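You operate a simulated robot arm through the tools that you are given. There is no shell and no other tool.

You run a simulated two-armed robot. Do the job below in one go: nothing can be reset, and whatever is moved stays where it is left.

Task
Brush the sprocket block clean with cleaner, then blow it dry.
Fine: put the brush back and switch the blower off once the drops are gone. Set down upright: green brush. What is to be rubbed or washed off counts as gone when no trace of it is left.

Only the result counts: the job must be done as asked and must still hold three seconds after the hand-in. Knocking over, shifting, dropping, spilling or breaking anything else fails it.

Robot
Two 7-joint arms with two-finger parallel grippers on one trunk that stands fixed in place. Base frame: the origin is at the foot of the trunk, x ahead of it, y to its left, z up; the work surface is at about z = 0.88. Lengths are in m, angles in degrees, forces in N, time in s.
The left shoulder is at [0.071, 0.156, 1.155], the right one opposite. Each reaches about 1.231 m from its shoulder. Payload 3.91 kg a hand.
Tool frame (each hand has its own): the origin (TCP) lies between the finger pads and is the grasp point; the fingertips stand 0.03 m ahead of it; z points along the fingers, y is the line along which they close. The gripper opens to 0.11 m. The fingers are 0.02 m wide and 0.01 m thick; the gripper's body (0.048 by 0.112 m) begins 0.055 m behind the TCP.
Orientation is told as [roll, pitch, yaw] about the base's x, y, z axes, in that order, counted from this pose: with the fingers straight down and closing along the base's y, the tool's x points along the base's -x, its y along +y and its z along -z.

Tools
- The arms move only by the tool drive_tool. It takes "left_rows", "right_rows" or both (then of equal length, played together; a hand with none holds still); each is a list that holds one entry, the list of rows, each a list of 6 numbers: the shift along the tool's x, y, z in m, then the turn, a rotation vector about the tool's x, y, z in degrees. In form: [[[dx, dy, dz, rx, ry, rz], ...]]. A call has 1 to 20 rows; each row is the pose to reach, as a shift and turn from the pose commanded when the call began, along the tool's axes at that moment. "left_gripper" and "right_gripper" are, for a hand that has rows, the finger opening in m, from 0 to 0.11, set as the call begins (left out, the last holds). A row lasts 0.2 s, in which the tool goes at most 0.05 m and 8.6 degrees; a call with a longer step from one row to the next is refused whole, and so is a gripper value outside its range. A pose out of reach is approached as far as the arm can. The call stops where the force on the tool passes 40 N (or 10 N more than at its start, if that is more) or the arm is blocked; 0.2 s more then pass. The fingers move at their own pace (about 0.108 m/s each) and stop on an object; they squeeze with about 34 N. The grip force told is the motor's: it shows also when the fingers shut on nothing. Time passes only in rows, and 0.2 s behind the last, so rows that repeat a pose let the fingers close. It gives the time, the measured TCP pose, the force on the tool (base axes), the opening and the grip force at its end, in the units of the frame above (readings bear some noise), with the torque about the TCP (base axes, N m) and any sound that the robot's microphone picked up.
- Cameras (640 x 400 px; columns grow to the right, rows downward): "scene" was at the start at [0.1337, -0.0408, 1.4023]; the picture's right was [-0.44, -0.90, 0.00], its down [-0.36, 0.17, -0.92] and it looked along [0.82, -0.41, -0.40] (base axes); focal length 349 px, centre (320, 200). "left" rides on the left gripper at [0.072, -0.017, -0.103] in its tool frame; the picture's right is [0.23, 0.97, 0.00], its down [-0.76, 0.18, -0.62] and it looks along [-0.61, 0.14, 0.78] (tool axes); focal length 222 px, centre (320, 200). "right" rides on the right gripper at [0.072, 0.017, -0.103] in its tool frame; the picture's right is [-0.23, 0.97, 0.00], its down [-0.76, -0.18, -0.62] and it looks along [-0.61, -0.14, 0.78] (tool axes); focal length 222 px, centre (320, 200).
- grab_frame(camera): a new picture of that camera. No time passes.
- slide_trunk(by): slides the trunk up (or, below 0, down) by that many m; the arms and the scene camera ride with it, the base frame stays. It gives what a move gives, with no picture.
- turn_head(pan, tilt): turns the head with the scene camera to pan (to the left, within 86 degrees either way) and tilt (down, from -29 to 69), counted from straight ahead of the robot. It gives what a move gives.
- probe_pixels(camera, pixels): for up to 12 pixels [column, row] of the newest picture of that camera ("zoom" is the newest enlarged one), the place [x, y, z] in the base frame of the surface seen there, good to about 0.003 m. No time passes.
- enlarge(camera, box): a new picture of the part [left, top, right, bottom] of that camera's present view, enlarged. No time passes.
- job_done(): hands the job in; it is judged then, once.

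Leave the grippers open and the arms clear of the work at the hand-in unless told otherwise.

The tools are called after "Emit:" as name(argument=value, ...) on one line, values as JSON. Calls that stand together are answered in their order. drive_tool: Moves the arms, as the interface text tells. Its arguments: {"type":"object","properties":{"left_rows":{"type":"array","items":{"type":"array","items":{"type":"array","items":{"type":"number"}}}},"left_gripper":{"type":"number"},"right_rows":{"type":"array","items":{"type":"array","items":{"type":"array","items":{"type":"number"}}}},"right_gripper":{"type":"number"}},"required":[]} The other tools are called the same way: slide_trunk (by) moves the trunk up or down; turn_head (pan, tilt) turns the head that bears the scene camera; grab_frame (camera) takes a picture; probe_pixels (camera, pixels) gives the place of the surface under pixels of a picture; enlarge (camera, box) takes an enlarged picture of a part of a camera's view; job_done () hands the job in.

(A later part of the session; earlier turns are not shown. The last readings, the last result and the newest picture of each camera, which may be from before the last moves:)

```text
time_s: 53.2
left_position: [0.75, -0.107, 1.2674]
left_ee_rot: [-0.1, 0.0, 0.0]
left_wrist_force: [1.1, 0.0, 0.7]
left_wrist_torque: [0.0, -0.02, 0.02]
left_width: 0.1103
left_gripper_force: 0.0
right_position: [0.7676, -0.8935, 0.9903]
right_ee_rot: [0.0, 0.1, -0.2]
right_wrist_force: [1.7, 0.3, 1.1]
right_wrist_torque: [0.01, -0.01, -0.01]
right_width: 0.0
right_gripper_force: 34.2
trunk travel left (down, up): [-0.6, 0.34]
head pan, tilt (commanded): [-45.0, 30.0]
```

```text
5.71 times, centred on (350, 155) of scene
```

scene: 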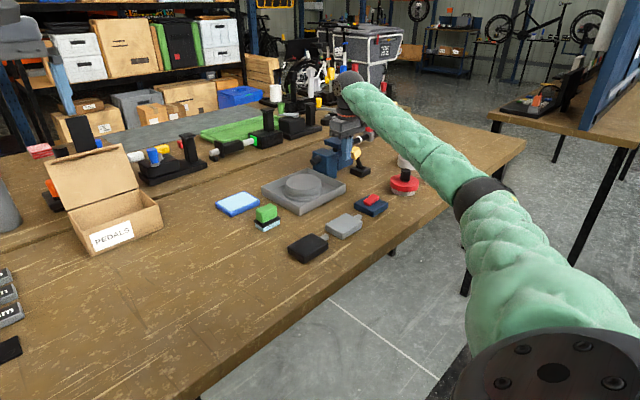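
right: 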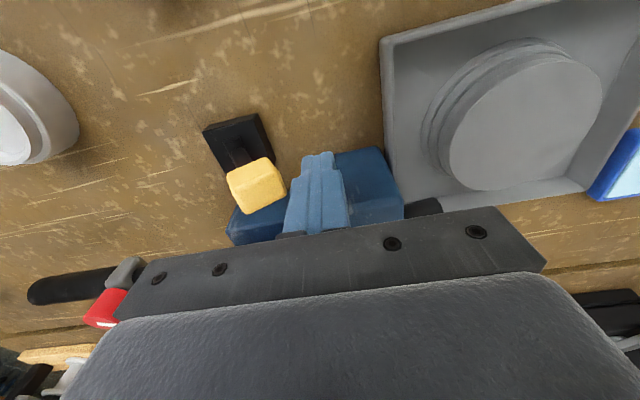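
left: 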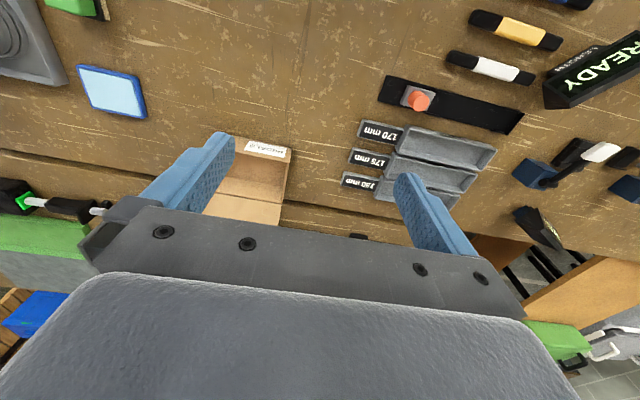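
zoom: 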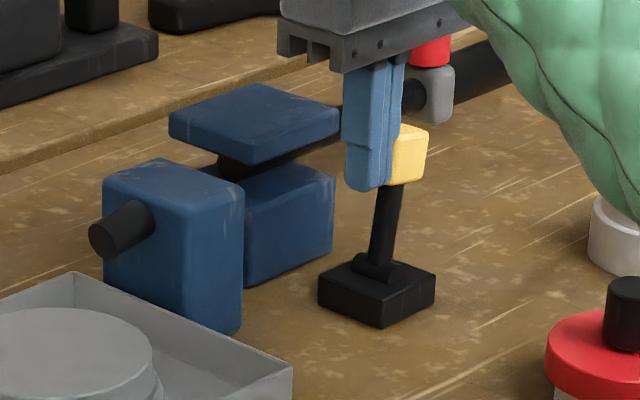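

The force is relieved. I'll push on toward -y in small steps, rising another 2 mm along the way.

Emit:
drive_tool(right_rows=[[[0, -0.005, -0.001, 0, 0, 0], [0, -0.01, -0.002, 0, 0, 0], [0, -0.015, -0.002, 0, 0, 0], [0, -0.015, -0.002, 0, 0, 0]]])

Emit:
enlarge(camera="scene", box=[310, 120, 390, 190])

```text
time_s: 54.2
left_position: [0.753, -0.1065, 1.2671]
left_ee_rot: [0.0, 0.0, 0.1]
left_wrist_force: [-0.2, -0.2, 0.5]
left_wrist_torque: [0.0, 0.02, 0.0]
left_width: 0.1102
left_gripper_force: 0.0
right_position: [0.7686, -0.9071, 0.9925]
right_ee_rot: [0.1, 0.0, 0.1]
right_wrist_force: [0.0, -1.4, -1.0]
right_wrist_torque: [0.01, -0.02, 0.06]
right_width: 0.0001
right_gripper_force: 34.3
trunk travel left (down, up): [-0.6, 0.34]
head pan, tilt (commanded): [-45.0, 30.0]
```

```text
5.71 times, centred on (350, 155) of scene
```

zoom: 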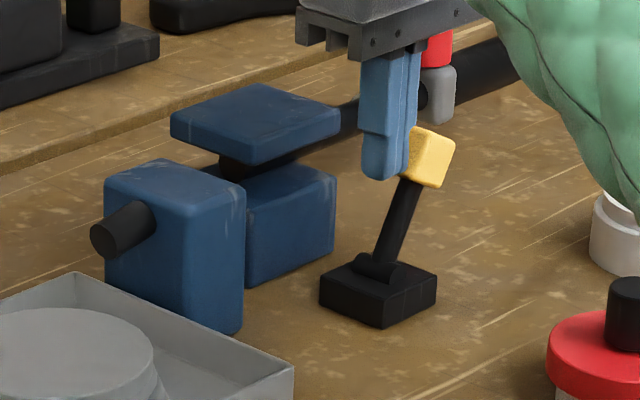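

The lever now leans past upright toward -y, with no sound yet. I'll push on another 0.012.

Emit:
drive_tool(right_rows=[[[0, -0.004, -0.001, 0, 0, 0], [0, -0.008, -0.001, 0, 0, 0], [0, -0.012, -0.001, 0, 0, 0], [0, -0.012, -0.001, 0, 0, 0]]])

Emit:
enlarge(camera="scene", box=[310, 120, 390, 190])

```text
time_s: 55.2
left_position: [0.7509, -0.1047, 1.2674]
left_ee_rot: [-0.1, -0.1, 0.1]
left_wrist_force: [-0.7, -0.5, -0.2]
left_wrist_torque: [0.01, -0.01, 0.01]
left_width: 0.11
left_gripper_force: 0.1
right_position: [0.768, -0.9173, 0.996]
right_ee_rot: [0.0, 0.0, 0.1]
right_wrist_force: [-3.5, 16.1, -0.9]
right_wrist_torque: [0.46, 0.11, -0.05]
right_width: 0.0002
right_gripper_force: 33.7
trunk travel left (down, up): [-0.6, 0.34]
head pan, tilt (commanded): [-45.0, 30.0]
```

```text
5.71 times, centred on (350, 155) of scene
```

zoom: 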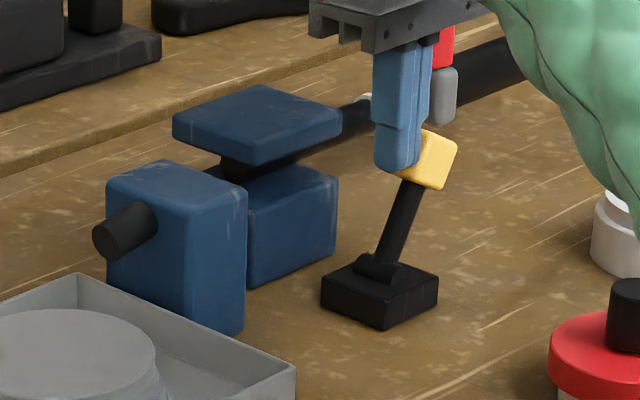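

16 N in y means the lever is at its end stop, but no sound was reported. I'll back off +y and rise, then see whether the lever stays and what changed.

Emit:
drive_tool(right_rows=[[[0, 0.01, 0, 0, 0, 0], [0, 0.025, -0.01, 0, 0, 0], [0, 0.04, -0.04, 0, 0, 0], [0, 0.04, -0.08, 0, 0, 0], [0, 0.04, -0.12, 0, 0, 0], [0, 0.04, -0.12, 0, 0, 0]]])

Emit:
grab_frame(camera="scene")

Emit:
enlarge(camera="scene", box=[250, 120, 420, 230])

Emit:
enlarge(camera="scene", box=[275, 160, 345, 205])

```text
time_s: 56.6
left_position: [0.7515, -0.1076, 1.2674]
left_ee_rot: [0.2, 0.0, -0.1]
left_wrist_force: [0.5, 0.3, 0.5]
left_wrist_torque: [-0.01, 0.05, 0.0]
left_width: 0.11
left_gripper_force: 0.0
right_position: [0.7692, -0.8792, 1.1126]
right_ee_rot: [0.1, 0.1, 0.0]
right_wrist_force: [0.2, -0.5, 0.2]
right_wrist_torque: [0.05, -0.01, 0.0]
right_width: 0.0
right_gripper_force: 33.7
trunk travel left (down, up): [-0.6, 0.34]
head pan, tilt (commanded): [-45.0, 30.0]
```

```text
taken
```

scene: 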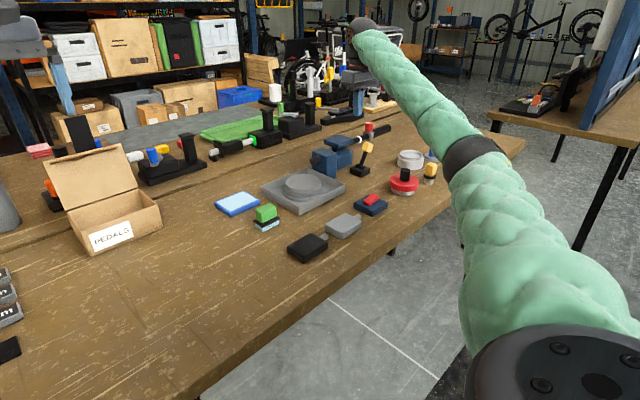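

```text
3.64 times, centred on (335, 175) of scene
```

zoom: 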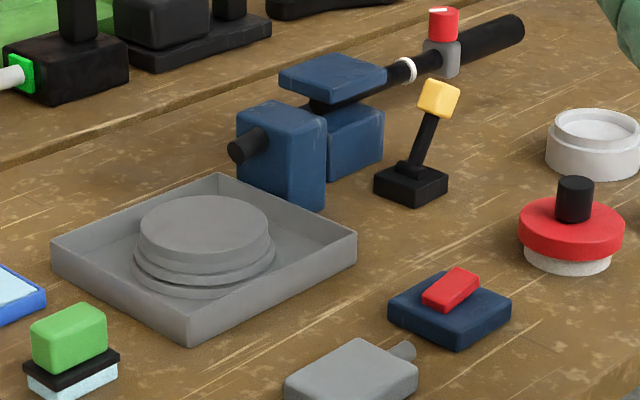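

```text
8.89 times, centred on (310, 182) of scene
```

zoom: 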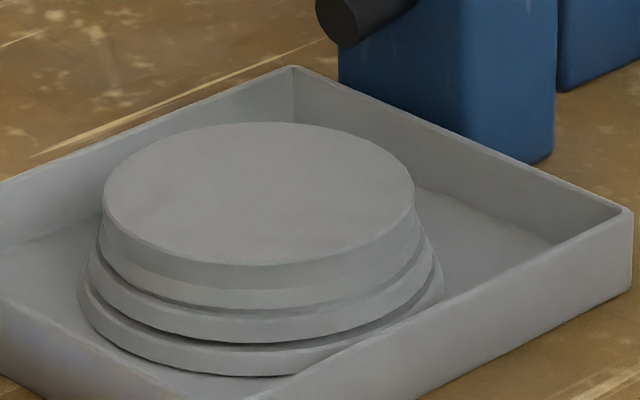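

The lever stays over on the -y side. I'll wait a moment with the hand still to hear whether the blower runs, then look at the block again from nearer.

Emit:
drive_tool(right_rows=[[[0, 0.03, 0, 0, 0, 0], [0, 0.06, 0, 0, 0, 0], [-0.02, 0.1, 0, 0, 0, 0], [-0.04, 0.14, 0, 0, 0, 0], [-0.05, 0.17, 0, 0, 0, 0], [-0.05, 0.17, 0, 0, 0, 0], [-0.05, 0.17, 0, 0, 0, 0], [-0.05, 0.17, 0, 0, 0, 0]]])

Emit:
grab_frame(camera="right")

Emit:
enlarge(camera="right", box=[270, 0, 430, 130])

Emit:
enlarge(camera="scene", box=[280, 165, 325, 195])

```text
time_s: 58.4
left_position: [0.7514, -0.1066, 1.2671]
left_ee_rot: [0.0, 0.0, 0.1]
left_wrist_force: [0.3, 0.5, -0.5]
left_wrist_torque: [0.02, -0.03, 0.01]
left_width: 0.11
left_gripper_force: 0.1
right_position: [0.8199, -0.7081, 1.1142]
right_ee_rot: [0.0, 0.0, 0.0]
right_wrist_force: [-1.0, -0.3, -0.2]
right_wrist_torque: [0.02, 0.04, 0.03]
right_width: 0.0001
right_gripper_force: 33.9
trunk travel left (down, up): [-0.6, 0.34]
head pan, tilt (commanded): [-45.0, 30.0]
```

```text
taken
```

right: 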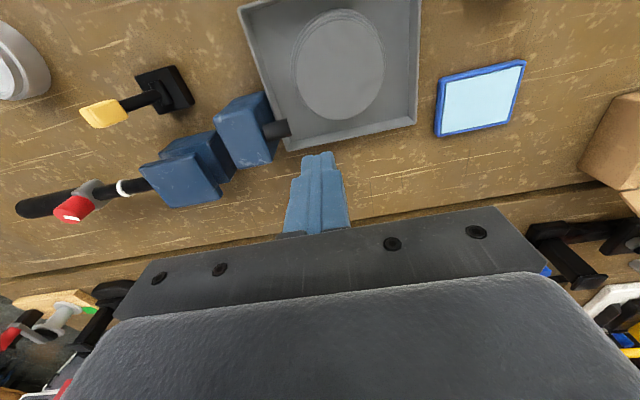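

```text
3.08 times, centred on (350, 65) of right
```

zoom: 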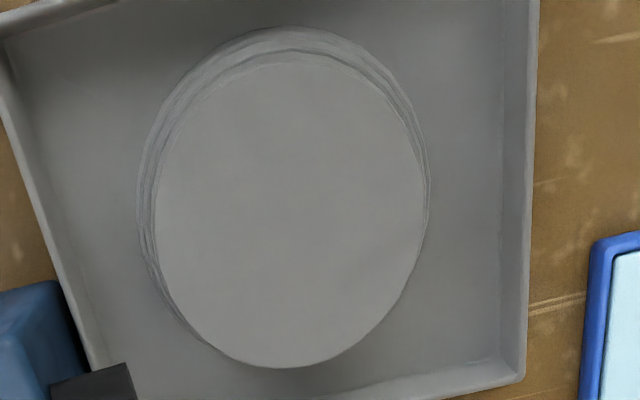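

```text
13.33 times, centred on (302, 180) of scene
```

zoom: 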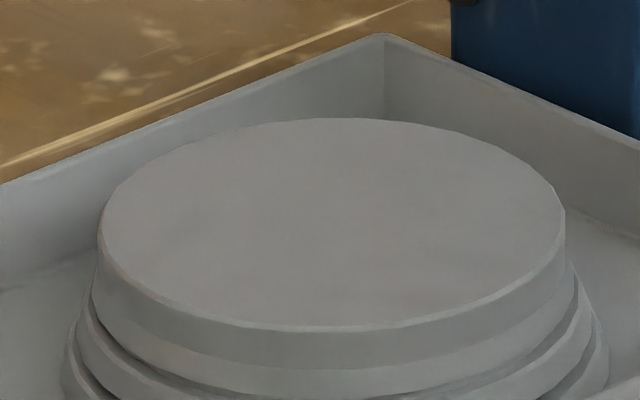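

Still nothing heard or seen. I'll bring the right camera closer over the block with the fingers open and the tips at z about 1.0, well above the nozzle, to look for drops and faint traces.

Emit:
drive_tool(right_rows=[[[0.02, 0.022, 0, 0, 0, 0], [0.043, 0.044, 0.0, 0, 0, 0], [0.043, 0.044, 0.03, 0, 0, 0], [0.043, 0.044, 0.06, 0, 0, 0], [0.043, 0.044, 0.08, 0, 0, 0], [0.043, 0.044, 0.08, 0, 0, 0]]], right_gripper=0.11)

Emit:
grab_frame(camera="right")

Emit:
enlarge(camera="right", box=[230, 60, 400, 200])

```text
time_s: 59.8
left_position: [0.7517, -0.1061, 1.2672]
left_ee_rot: [0.0, 0.0, -0.1]
left_wrist_force: [0.2, -0.5, 0.6]
left_wrist_torque: [0.03, -0.01, 0.0]
left_width: 0.1101
left_gripper_force: 0.1
right_position: [0.7748, -0.6643, 1.0345]
right_ee_rot: [0.0, 0.0, 0.0]
right_wrist_force: [0.1, 0.1, -0.4]
right_wrist_torque: [0.0, -0.01, 0.0]
right_width: 0.1101
right_gripper_force: 0.1
trunk travel left (down, up): [-0.6, 0.34]
head pan, tilt (commanded): [-45.0, 30.0]
```

```text
taken
```

right: 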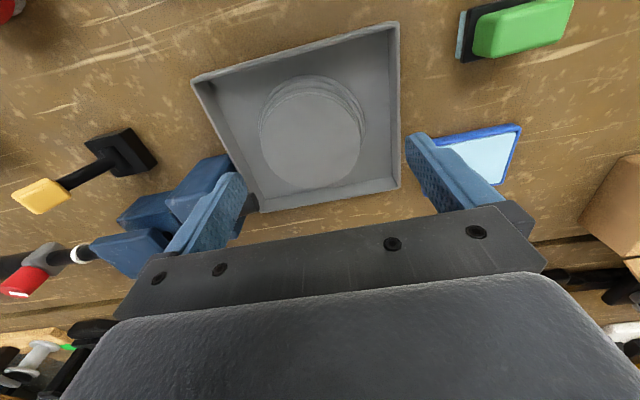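

```text
2.86 times, centred on (315, 130) of right
```

zoom: 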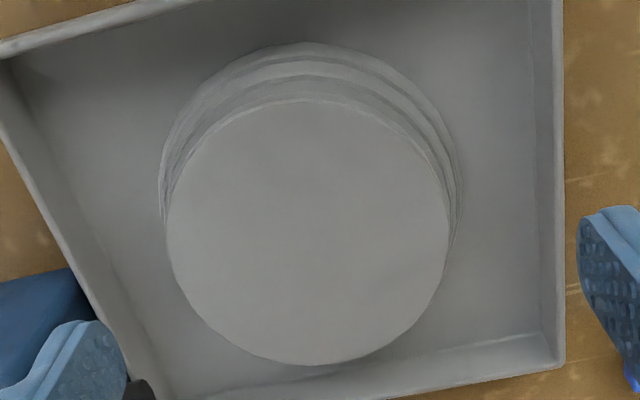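

The block looks clean and dry from here. I need to learn whether the lever really drives the blower and which side is on, so I'll zoom in on the lever base, the blower body and the navy-red box for marks or lights.

Emit:
enlarge(camera="right", box=[0, 110, 260, 280])

Emit:
enlarge(camera="scene", box=[340, 130, 385, 180])

Emit:
enlarge(camera="scene", box=[300, 120, 400, 185])

Emit:
enlarge(camera="scene", box=[345, 185, 400, 220])

```text
2.35 times, centred on (130, 195) of right
```

zoom: 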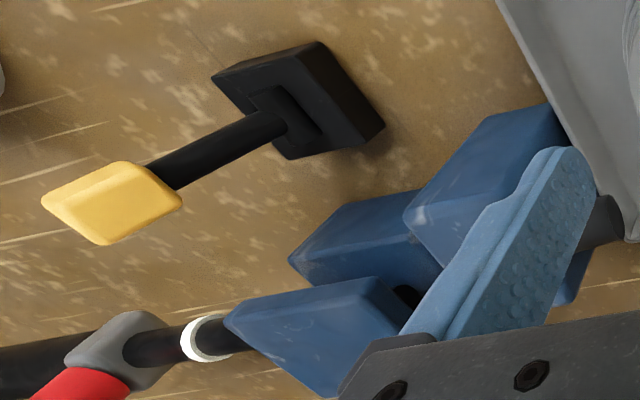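

```text
8.00 times, centred on (362, 155) of scene
```

zoom: 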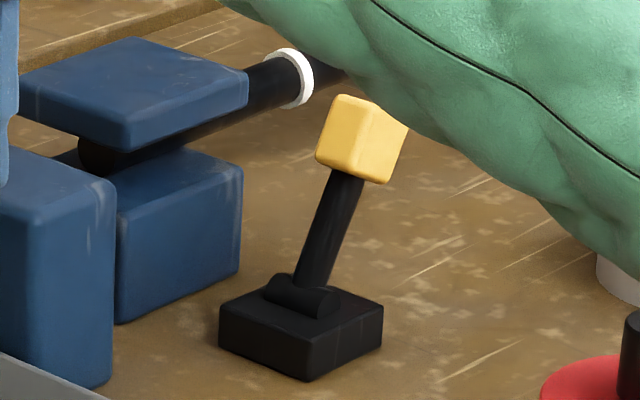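

```text
6.15 times, centred on (350, 152) of scene
```

zoom: 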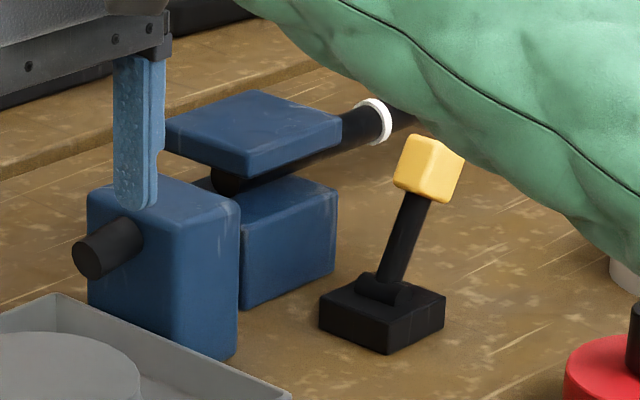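

```text
11.43 times, centred on (372, 202) of scene
```

zoom: 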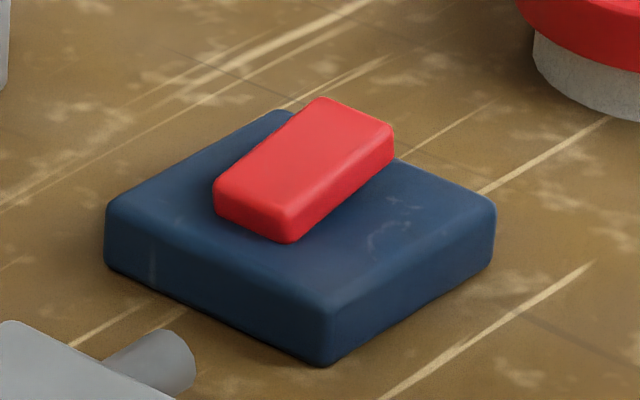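

The base has no markings. I'll measure the lever's present angle from the scene view to see whether it is at its full stroke.

Emit:
probe_pixels(camera="scene", pixels=[[367, 148], [363, 160], [365, 145], [370, 150]])

Emit:
enlarge(camera="scene", box=[340, 130, 385, 180])

Emit:
probe_pixels(camera="zoom", pixels=[[345, 130], [320, 155], [355, 95], [385, 110], [370, 150], [385, 180], [335, 200], [325, 240], [310, 275], [330, 295], [225, 310], [380, 310]])

```text
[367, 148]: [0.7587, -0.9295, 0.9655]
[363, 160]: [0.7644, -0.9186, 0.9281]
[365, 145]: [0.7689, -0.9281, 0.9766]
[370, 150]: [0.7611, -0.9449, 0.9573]
```

```text
8.00 times, centred on (362, 155) of scene
```

zoom: 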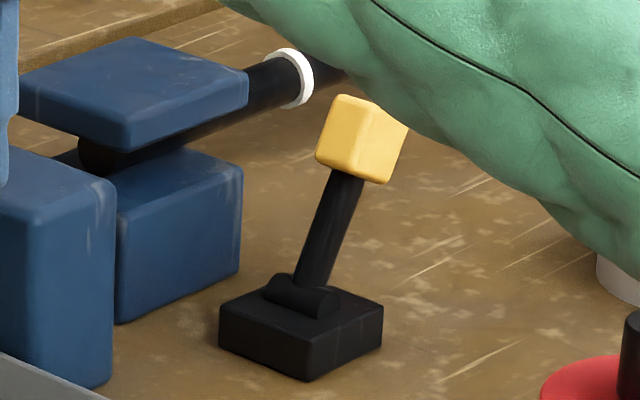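

```text
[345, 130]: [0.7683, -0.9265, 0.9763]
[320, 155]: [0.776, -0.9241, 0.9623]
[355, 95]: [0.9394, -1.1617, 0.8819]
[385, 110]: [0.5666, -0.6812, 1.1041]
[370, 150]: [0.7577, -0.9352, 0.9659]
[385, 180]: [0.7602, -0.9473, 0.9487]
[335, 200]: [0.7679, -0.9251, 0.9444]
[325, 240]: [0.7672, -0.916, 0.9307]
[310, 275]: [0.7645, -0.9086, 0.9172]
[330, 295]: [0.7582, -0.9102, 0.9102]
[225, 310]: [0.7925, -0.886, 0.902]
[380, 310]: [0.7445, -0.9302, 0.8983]
```

The lever is at full stroke, about 28° the other way, yet nothing was heard. The lever also lines up with the vise (both at y about -0.91), so it may belong to that. The navy box with the red key could be the blower's switch, so I'll measure it.

Emit:
enlarge(camera="scene", box=[345, 185, 400, 220])

Emit:
probe_pixels(camera="zoom", pixels=[[320, 105], [388, 130], [285, 210], [220, 185], [305, 155], [385, 150], [290, 235], [120, 200], [280, 115], [488, 200], [322, 300], [320, 355]])

```text
11.43 times, centred on (372, 202) of scene
```

zoom: 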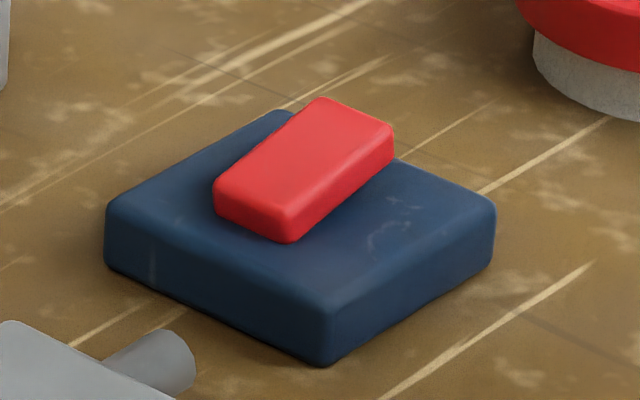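

```text
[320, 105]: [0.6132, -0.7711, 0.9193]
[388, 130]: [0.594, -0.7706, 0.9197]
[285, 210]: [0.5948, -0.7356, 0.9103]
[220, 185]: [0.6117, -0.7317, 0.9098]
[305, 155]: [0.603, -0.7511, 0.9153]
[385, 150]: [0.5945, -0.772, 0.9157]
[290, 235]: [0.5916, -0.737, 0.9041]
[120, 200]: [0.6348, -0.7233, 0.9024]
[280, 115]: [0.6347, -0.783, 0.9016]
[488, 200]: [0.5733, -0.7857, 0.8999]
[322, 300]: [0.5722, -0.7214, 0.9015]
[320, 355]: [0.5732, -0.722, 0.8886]
```

The red key is a rocker switch, with its -y end raised at z 0.919 and its +y end down at z 0.910. That is likely the blower's switch, so I'll first return the lever to its original side. I'll rise and go above the knob with the fingers at 0.07 to straddle it.

Emit:
drive_tool(right_rows=[[[0, 0, -0.035, 0, 0, 0], [0.002, -0.03, -0.066, 0, 0, 0], [0.003, -0.07, -0.066, 0, 0, 0], [0.004, -0.11, -0.066, 0, 0, 0], [0.005, -0.15, -0.066, 0, 0, 0], [0.006, -0.19, -0.066, 0, 0, 0], [0.006, -0.235, -0.066, 0, 0, 0], [0.006, -0.277, -0.066, 0, 0, 0], [0.006, -0.277, -0.066, 0, 0, 0]]], right_gripper=0.07)

Emit:
grab_frame(camera="right")

Emit:
enlarge(camera="scene", box=[310, 80, 410, 190])

```text
time_s: 61.8
left_position: [0.751, -0.107, 1.2671]
left_ee_rot: [0.1, 0.0, 0.0]
left_wrist_force: [-0.6, 0.0, 0.0]
left_wrist_torque: [-0.03, -0.01, -0.02]
left_width: 0.1097
left_gripper_force: 0.1
right_position: [0.7702, -0.9408, 1.0995]
right_ee_rot: [0.0, -0.1, 0.0]
right_wrist_force: [-0.4, 0.1, -0.8]
right_wrist_torque: [0.0, -0.02, -0.01]
right_width: 0.07
right_gripper_force: 0.2
trunk travel left (down, up): [-0.6, 0.34]
head pan, tilt (commanded): [-45.0, 30.0]
```

```text
taken
```

right: 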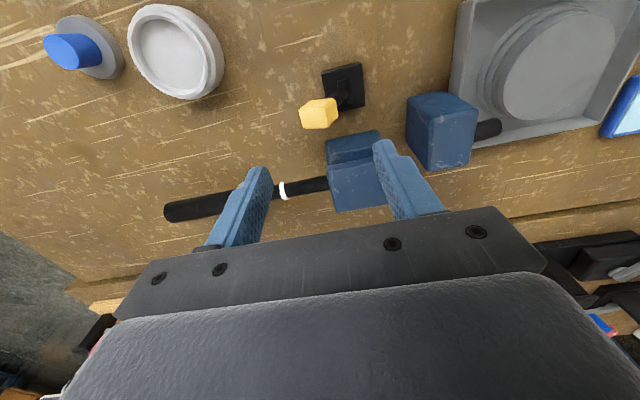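

```text
3.64 times, centred on (360, 135) of scene
```

zoom: 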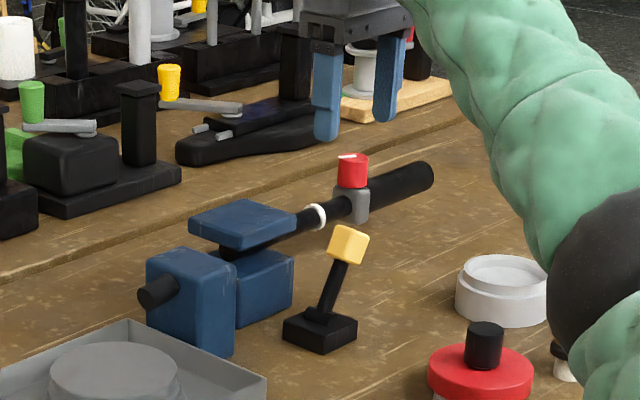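

The knob is centred between the fingers. I'll lower to TCP z about 0.987 so they straddle it.

Emit:
drive_tool(right_rows=[[[0, 0, 0.035, 0, 0, 0], [0, 0, 0.07, 0, 0, 0], [0, 0, 0.095, 0, 0, 0], [0, 0, 0.113, 0, 0, 0], [0, 0, 0.113, 0, 0, 0]]])

Emit:
grab_frame(camera="right")

Emit:
enlarge(camera="scene", box=[310, 110, 400, 190])

```text
time_s: 63.0
left_position: [0.7512, -0.1067, 1.2666]
left_ee_rot: [0.0, 0.0, -0.1]
left_wrist_force: [0.4, 0.3, -0.6]
left_wrist_torque: [0.01, 0.0, 0.01]
left_width: 0.1102
left_gripper_force: 0.1
right_position: [0.7686, -0.9425, 0.986]
right_ee_rot: [0.0, 0.0, 0.0]
right_wrist_force: [0.3, 0.5, 0.3]
right_wrist_torque: [0.0, 0.0, 0.03]
right_width: 0.07
right_gripper_force: 0.0
trunk travel left (down, up): [-0.6, 0.34]
head pan, tilt (commanded): [-45.0, 30.0]
```

```text
taken
```

right: 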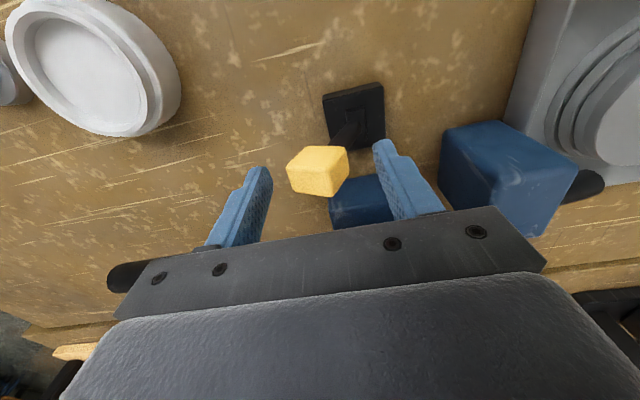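

```text
5.00 times, centred on (355, 150) of scene
```

zoom: 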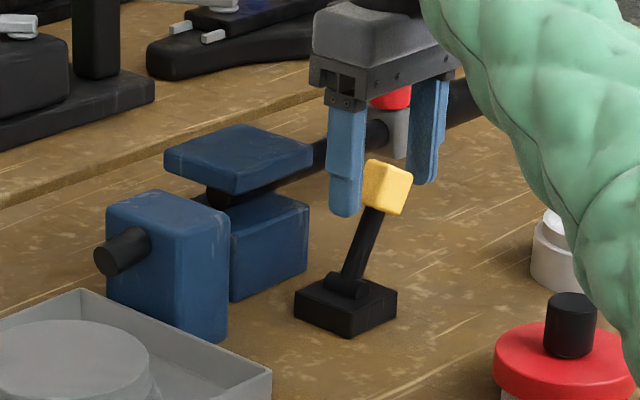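

The fingers straddle the knob. I'll sweep +y slowly, rising a few millimetres as the knob passes upright, and watch the forces.

Emit:
drive_tool(right_rows=[[[0, 0.01, 0, 0, 0, 0], [0, 0.018, 0, 0, 0, 0], [0, 0.023, -0.002, 0, 0, 0], [0, 0.028, -0.004, 0, 0, 0], [0, 0.033, -0.006, 0, 0, 0], [0, 0.038, -0.007, 0, 0, 0], [0, 0.043, -0.008, 0, 0, 0], [0, 0.048, -0.009, 0, 0, 0]]])

Emit:
enlarge(camera="scene", box=[310, 110, 400, 190])

```text
time_s: 64.8
left_position: [0.7513, -0.1062, 1.2667]
left_ee_rot: [-0.1, -0.1, 0.1]
left_wrist_force: [-0.4, -0.3, -0.1]
left_wrist_torque: [0.04, -0.01, 0.0]
left_width: 0.1101
left_gripper_force: 0.0
right_position: [0.7698, -0.8941, 0.9958]
right_ee_rot: [-0.1, -0.1, 0.0]
right_wrist_force: [-1.0, -0.4, 0.2]
right_wrist_torque: [0.01, -0.02, -0.02]
right_width: 0.0699
right_gripper_force: 0.0
trunk travel left (down, up): [-0.6, 0.34]
head pan, tilt (commanded): [-45.0, 30.0]
```

```text
5.00 times, centred on (355, 150) of scene
```

zoom: 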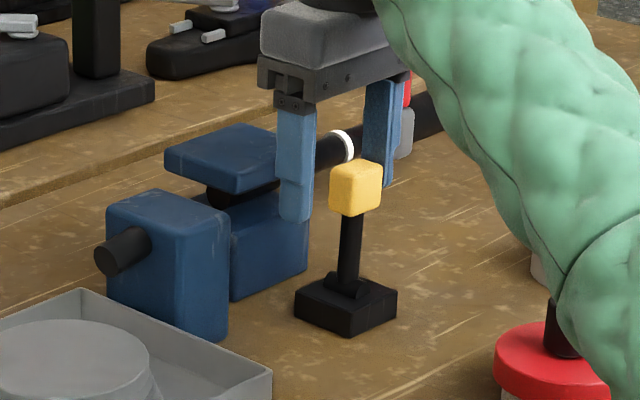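

The lever is upright and the force is low. I'll continue +y to the original side.

Emit:
drive_tool(right_rows=[[[0, 0.006, 0, 0, 0, 0], [0, 0.012, 0, 0, 0, 0], [0, 0.018, 0.001, 0, 0, 0], [0, 0.024, 0.001, 0, 0, 0], [0, 0.03, 0.001, 0, 0, 0], [0, 0.034, 0.001, 0, 0, 0], [0, 0.034, 0.001, 0, 0, 0]]])

Emit:
enlarge(camera="scene", box=[310, 110, 400, 190])

```text
time_s: 66.4
left_position: [0.7515, -0.1069, 1.2679]
left_ee_rot: [0.0, 0.1, 0.1]
left_wrist_force: [0.5, 0.3, -0.6]
left_wrist_torque: [0.01, 0.02, 0.0]
left_width: 0.1099
left_gripper_force: 0.0
right_position: [0.7697, -0.8599, 0.9931]
right_ee_rot: [0.1, 0.0, -0.1]
right_wrist_force: [0.4, 0.1, -0.6]
right_wrist_torque: [-0.01, -0.04, 0.01]
right_width: 0.0699
right_gripper_force: 0.1
trunk travel left (down, up): [-0.6, 0.34]
head pan, tilt (commanded): [-45.0, 30.0]
```

```text
5.00 times, centred on (355, 150) of scene
```

zoom: 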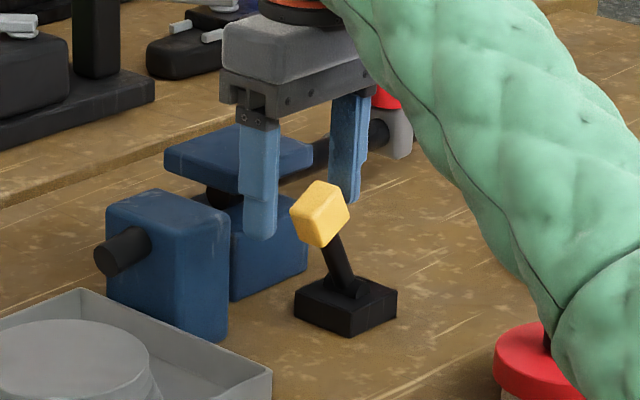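

The lever tipped back to the +y side. I'll check it against the original: the knob's +y edge was at y about -0.8585, z 0.971.

Emit:
probe_pixels(camera="zoom", pixels=[[294, 205], [318, 185], [345, 195], [320, 215], [322, 242], [345, 225], [340, 265], [300, 290], [390, 295], [345, 325]])

```text
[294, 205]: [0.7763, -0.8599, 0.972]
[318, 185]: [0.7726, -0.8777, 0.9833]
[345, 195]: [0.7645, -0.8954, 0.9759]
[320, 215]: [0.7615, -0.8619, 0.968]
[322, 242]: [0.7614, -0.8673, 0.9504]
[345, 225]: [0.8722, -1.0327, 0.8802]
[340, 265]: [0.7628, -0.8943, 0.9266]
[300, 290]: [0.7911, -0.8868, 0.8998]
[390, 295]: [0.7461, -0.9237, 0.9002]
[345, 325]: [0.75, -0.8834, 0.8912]
```

The lever is back exactly in its original position. Now the rocker: I'll rise, close the fingers, move above its raised -y end at about (0.603, -0.766), and lower to 1 cm above it.

Emit:
drive_tool(right_rows=[[[0, 0, -0.04, 0, 0, 0], [0, 0, -0.08, 0, 0, 0], [0, 0, -0.12, 0, 0, 0], [0.04, 0.022, -0.12, 0, 0, 0], [0.08, 0.045, -0.12, 0, 0, 0], [0.12, 0.068, -0.12, 0, 0, 0], [0.15, 0.085, -0.12, 0, 0, 0], [0.166, 0.094, -0.12, 0, 0, 0], [0.166, 0.094, -0.12, 0, 0, 0]]])

Emit:
drive_tool(right_rows=[[[0, 0, 0.04, 0, 0, 0], [0, 0, 0.08, 0, 0, 0], [0, 0, 0.12, 0, 0, 0], [0, 0, 0.15, 0, 0, 0], [0, 0, 0.15, 0, 0, 0]]], right_gripper=0.0)

Emit:
grab_frame(camera="right")

Emit:
enlarge(camera="scene", box=[330, 140, 430, 225])

```text
time_s: 68.4
left_position: [0.7518, -0.1076, 1.2661]
left_ee_rot: [0.0, 0.0, 0.0]
left_wrist_force: [-0.2, -0.3, -0.7]
left_wrist_torque: [-0.02, -0.03, 0.03]
left_width: 0.1099
left_gripper_force: 0.1
right_position: [0.6036, -0.7664, 1.1133]
right_ee_rot: [-0.1, -0.1, 0.0]
right_wrist_force: [0.1, -0.5, 0.1]
right_wrist_torque: [0.0, 0.03, 0.02]
right_width: 0.0699
right_gripper_force: 0.1
trunk travel left (down, up): [-0.6, 0.34]
head pan, tilt (commanded): [-45.0, 30.0]
```

```text
time_s: 69.6
left_position: [0.7519, -0.1068, 1.2663]
left_ee_rot: [0.0, 0.0, 0.1]
left_wrist_force: [-0.3, 0.5, 0.8]
left_wrist_torque: [0.02, 0.01, -0.01]
left_width: 0.11
left_gripper_force: 0.0
right_position: [0.604, -0.7652, 0.9652]
right_ee_rot: [0.0, 0.0, -0.1]
right_wrist_force: [0.2, -0.8, 0.2]
right_wrist_torque: [-0.03, 0.0, 0.02]
right_width: 0.0
right_gripper_force: 34.4
trunk travel left (down, up): [-0.6, 0.34]
head pan, tilt (commanded): [-45.0, 30.0]
```

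```text
taken
```

right: 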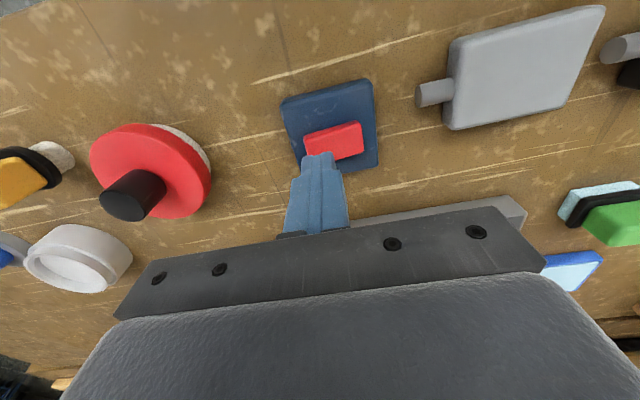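

```text
4.71 times, centred on (380, 182) of scene
```

zoom: 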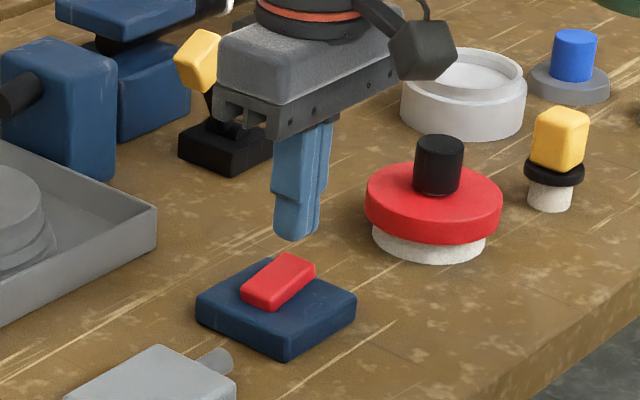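

The fingertip hangs right over the raised -y end of the red rocker. I'll press it down in small steps and listen.

Emit:
drive_tool(right_rows=[[[0, 0, 0.01, 0, 0, 0], [0, 0, 0.014, 0, 0, 0], [0, 0, 0.016, 0, 0, 0], [0, 0, 0.018, 0, 0, 0], [0, 0, 0.018, 0, 0, 0]]])

Emit:
enlarge(camera="scene", box=[340, 160, 410, 225])

```text
time_s: 70.8
left_position: [0.7518, -0.1078, 1.2668]
left_ee_rot: [-0.1, 0.1, 0.1]
left_wrist_force: [0.7, 0.7, 0.5]
left_wrist_torque: [0.02, -0.01, -0.01]
left_width: 0.11
left_gripper_force: 0.1
right_position: [0.6035, -0.7668, 0.9475]
right_ee_rot: [0.0, 0.1, 0.0]
right_wrist_force: [1.4, -0.8, 1.7]
right_wrist_torque: [-0.04, 0.0, 0.01]
right_width: 0.0001
right_gripper_force: 34.3
trunk travel left (down, up): [-0.6, 0.34]
head pan, tilt (commanded): [-45.0, 30.0]
```

```text
6.15 times, centred on (375, 192) of scene
```

zoom: 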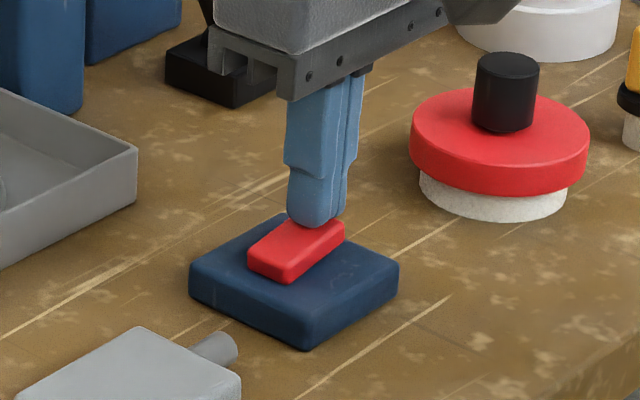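

Contact has begun. I'll press further in 1–1.5 mm steps.

Emit:
drive_tool(right_rows=[[[0, 0, 0.0015, 0, 0, 0], [0, 0, 0.003, 0, 0, 0], [0, 0, 0.0045, 0, 0, 0], [0, 0, 0.0045, 0, 0, 0]]])

Emit:
enlarge(camera="scene", box=[340, 160, 410, 225])

```text
time_s: 71.8
left_position: [0.7512, -0.1057, 1.2681]
left_ee_rot: [0.1, 0.0, 0.1]
left_wrist_force: [-0.4, -0.6, 1.2]
left_wrist_torque: [0.01, 0.0, 0.01]
left_width: 0.1101
left_gripper_force: 0.1
right_position: [0.6039, -0.7668, 0.9431]
right_ee_rot: [0.0, -0.1, 0.0]
right_wrist_force: [3.8, -4.7, 12.5]
right_wrist_torque: [-0.05, -0.05, -0.01]
right_width: 0.0
right_gripper_force: 34.2
trunk travel left (down, up): [-0.6, 0.34]
head pan, tilt (commanded): [-45.0, 30.0]
```

```text
6.15 times, centred on (375, 192) of scene
```

zoom: 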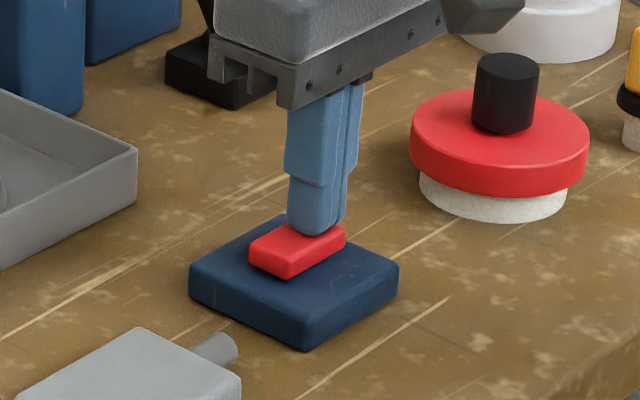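

The rocker is about level now at 12.5 N. I'll press 4 mm further.

Emit:
drive_tool(right_rows=[[[0, 0, 0.001, 0, 0, 0], [0, 0, 0.002, 0, 0, 0], [0, 0, 0.003, 0, 0, 0], [0, 0, 0.004, 0, 0, 0], [0, 0, 0.004, 0, 0, 0]]])

Emit:
enlarge(camera="scene", box=[340, 160, 410, 225])

```text
time_s: 72.8
left_position: [0.7504, -0.107, 1.2674]
left_ee_rot: [0.0, -0.1, 0.0]
left_wrist_force: [-0.1, -0.3, 0.2]
left_wrist_torque: [-0.03, -0.02, 0.01]
left_width: 0.11
left_gripper_force: 0.0
right_position: [0.6024, -0.7664, 0.9434]
right_ee_rot: [-0.2, -0.3, -0.1]
right_wrist_force: [-6.2, -2.2, 14.6]
right_wrist_torque: [0.06, 0.24, 0.05]
right_width: 0.0001
right_gripper_force: 33.7
trunk travel left (down, up): [-0.6, 0.34]
head pan, tilt (commanded): [-45.0, 30.0]
stopped in row 4 (right hand): the force on the tool passed its limit at 42 N (the readings are from after the stop); the commanded pose is now the measured one
```

```text
6.15 times, centred on (375, 192) of scene
```

zoom: 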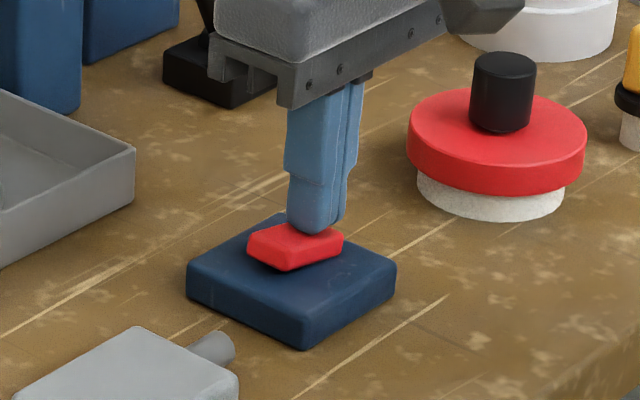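

The push stopped at 42 N with the rocker tipped to its other side. I'll lift straight off and look.

Emit:
drive_tool(right_rows=[[[0, 0, -0.01, 0, 0, 0], [0, 0, -0.04, 0, 0, 0], [0, 0, -0.08, 0, 0, 0], [0, 0, -0.12, 0, 0, 0], [0, 0, -0.12, 0, 0, 0], [0, 0, -0.12, 0, 0, 0]]])

Emit:
grab_frame(camera="scene")

Emit:
enlarge(camera="scene", box=[345, 185, 400, 220])

Emit:
enlarge(camera="scene", box=[275, 140, 345, 205])

```text
time_s: 74.2
left_position: [0.7527, -0.1083, 1.2674]
left_ee_rot: [0.0, 0.0, -0.1]
left_wrist_force: [0.2, -1.0, 0.2]
left_wrist_torque: [-0.02, -0.01, 0.05]
left_width: 0.1098
left_gripper_force: 0.0
right_position: [0.6031, -0.7669, 1.0625]
right_ee_rot: [-0.1, -0.2, -0.1]
right_wrist_force: [0.4, 0.4, 0.0]
right_wrist_torque: [-0.01, 0.01, -0.03]
right_width: 0.0
right_gripper_force: 34.1
trunk travel left (down, up): [-0.6, 0.34]
head pan, tilt (commanded): [-45.0, 30.0]
```

```text
taken
```

scene: 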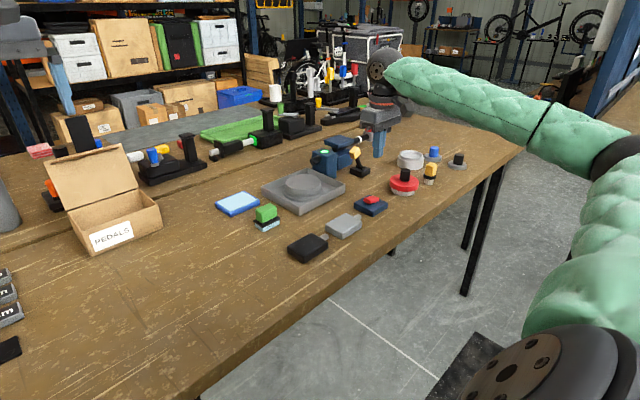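

```text
11.43 times, centred on (372, 202) of scene
```

zoom: 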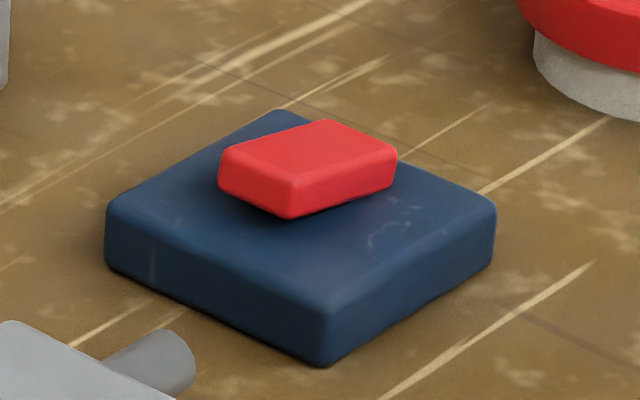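

```text
6.15 times, centred on (310, 172) of scene
```

zoom: 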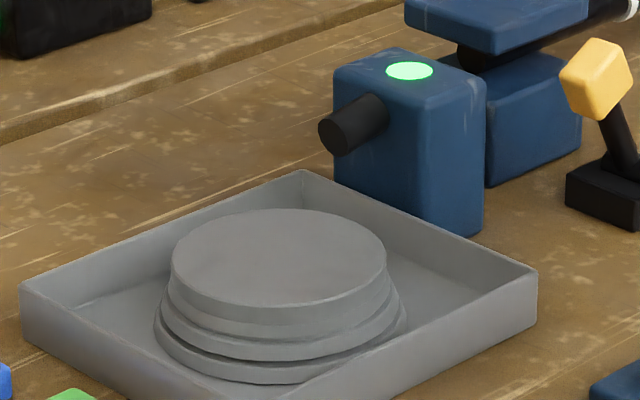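

A green light on top of the blower is now lit at zoom (410,70), so the rocker is its switch and the blower is on. The navy box hasn't moved. I'll look closely at the block now, let the blower run a few seconds, and compare.

Emit:
enlarge(camera="scene", box=[285, 168, 325, 193])

Emit:
drive_tool(right_rows=[[[0, 0, 0, 0, 0, 0], [0, 0, 0, 0, 0, 0], [0, 0, 0, 0, 0, 0], [0, 0, 0, 0, 0, 0], [0, 0, 0, 0, 0, 0], [0, 0, 0, 0, 0, 0], [0, 0, 0, 0, 0, 0], [0, 0, 0, 0, 0, 0], [0, 0, 0, 0, 0, 0], [0, 0, 0, 0, 0, 0], [0, 0, 0, 0, 0, 0], [0, 0, 0, 0, 0, 0], [0, 0, 0, 0, 0, 0], [0, 0, 0, 0, 0, 0], [0, 0, 0, 0, 0, 0], [0, 0, 0, 0, 0, 0]]])

Emit:
enlarge(camera="scene", box=[285, 168, 325, 193])

Emit:
enlarge(camera="scene", box=[255, 140, 355, 215])

```text
16.00 times, centred on (305, 180) of scene
```

zoom: 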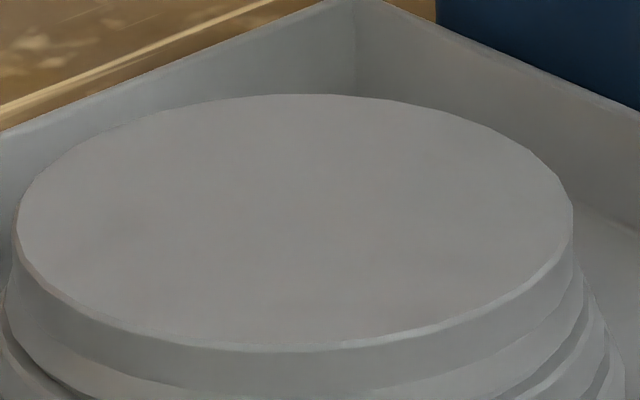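

```text
time_s: 77.6
left_position: [0.7516, -0.1068, 1.2659]
left_ee_rot: [0.0, 0.0, 0.0]
left_wrist_force: [-0.7, -0.3, 1.0]
left_wrist_torque: [-0.01, 0.01, 0.02]
left_width: 0.1102
left_gripper_force: 0.1
right_position: [0.6036, -0.766, 1.0625]
right_ee_rot: [-0.1, -0.2, -0.1]
right_wrist_force: [0.6, 0.3, -0.2]
right_wrist_torque: [-0.01, -0.01, 0.02]
right_width: 0.0
right_gripper_force: 34.1
trunk travel left (down, up): [-0.6, 0.34]
head pan, tilt (commanded): [-45.0, 30.0]
```

```text
16.00 times, centred on (305, 180) of scene
```

zoom: 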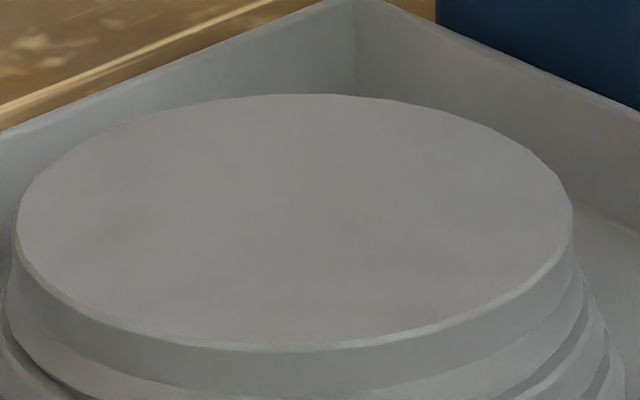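

```text
5.33 times, centred on (305, 178) of scene
```

zoom: 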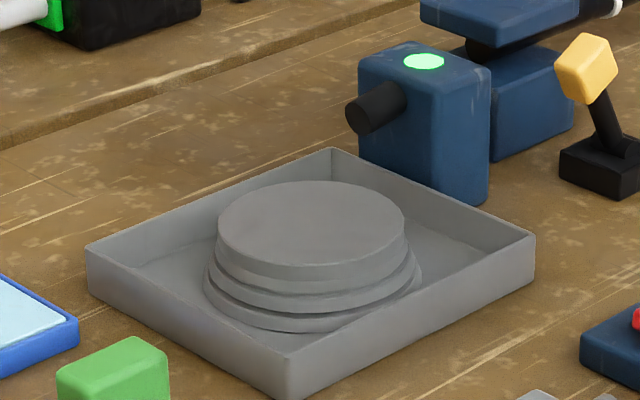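

Nothing visible changes on the block, and I never saw drops form. To be sure no trace is left, I'll switch the blower off, scrub once more with fresh cleaner, and watch for drops. First I move over the rocker's now-raised +y end at about (0.603, -0.738) and press it down.

Emit:
drive_tool(right_rows=[[[0, 0.014, 0, 0, 0, 0], [0, 0.028, 0, 0, 0, 0], [0, 0.028, 0.04, 0, 0, 0], [0, 0.028, 0.08, 0, 0, 0], [0, 0.028, 0.105, 0, 0, 0], [0, 0.028, 0.112, 0, 0, 0], [0, 0.028, 0.116, 0, 0, 0], [0, 0.028, 0.116, 0, 0, 0]]])

Emit:
enlarge(camera="scene", box=[300, 140, 410, 225])

```text
time_s: 79.4
left_position: [0.7513, -0.1065, 1.2673]
left_ee_rot: [0.1, 0.0, 0.0]
left_wrist_force: [-1.0, -0.7, -0.1]
left_wrist_torque: [0.03, 0.0, 0.0]
left_width: 0.11
left_gripper_force: 0.0
right_position: [0.6064, -0.74, 0.9448]
right_ee_rot: [-0.1, -0.2, -0.1]
right_wrist_force: [-0.4, 1.0, -0.7]
right_wrist_torque: [0.0, -0.02, 0.02]
right_width: 0.0
right_gripper_force: 33.7
trunk travel left (down, up): [-0.6, 0.34]
head pan, tilt (commanded): [-45.0, 30.0]
```

```text
4.71 times, centred on (355, 182) of scene
```

zoom: 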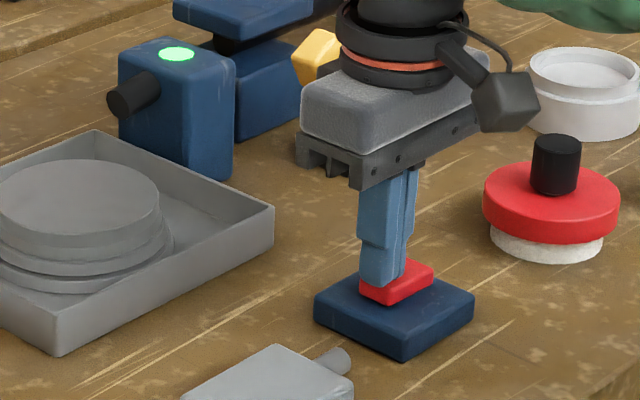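

The finger is on the +y end and the light is still green. I'll press in 1 mm steps.

Emit:
drive_tool(right_rows=[[[0, 0, 0.001, 0, 0, 0], [0, 0, 0.002, 0, 0, 0], [0, 0, 0.003, 0, 0, 0], [0, 0, 0.003, 0, 0, 0]]])

Emit:
enlarge(camera="scene", box=[300, 140, 410, 225])

```text
time_s: 80.4
left_position: [0.7527, -0.1057, 1.268]
left_ee_rot: [0.0, 0.0, 0.0]
left_wrist_force: [0.1, -0.8, -0.1]
left_wrist_torque: [-0.01, -0.02, 0.02]
left_width: 0.11
left_gripper_force: 0.0
right_position: [0.6059, -0.7369, 0.9423]
right_ee_rot: [-0.1, -0.1, 0.1]
right_wrist_force: [-0.5, 4.1, 4.2]
right_wrist_torque: [0.07, 0.04, -0.03]
right_width: 0.0002
right_gripper_force: 34.0
trunk travel left (down, up): [-0.6, 0.34]
head pan, tilt (commanded): [-45.0, 30.0]
```

```text
4.71 times, centred on (355, 182) of scene
```

zoom: 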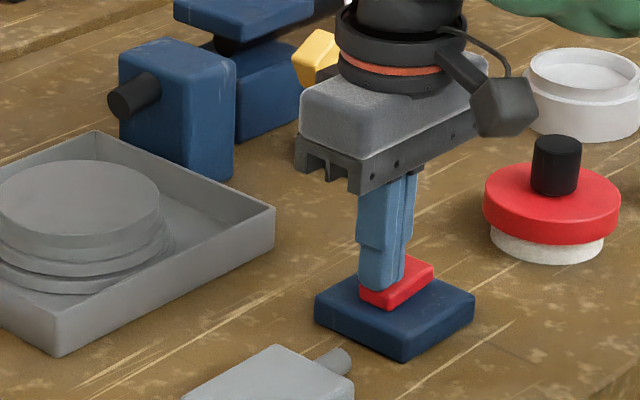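

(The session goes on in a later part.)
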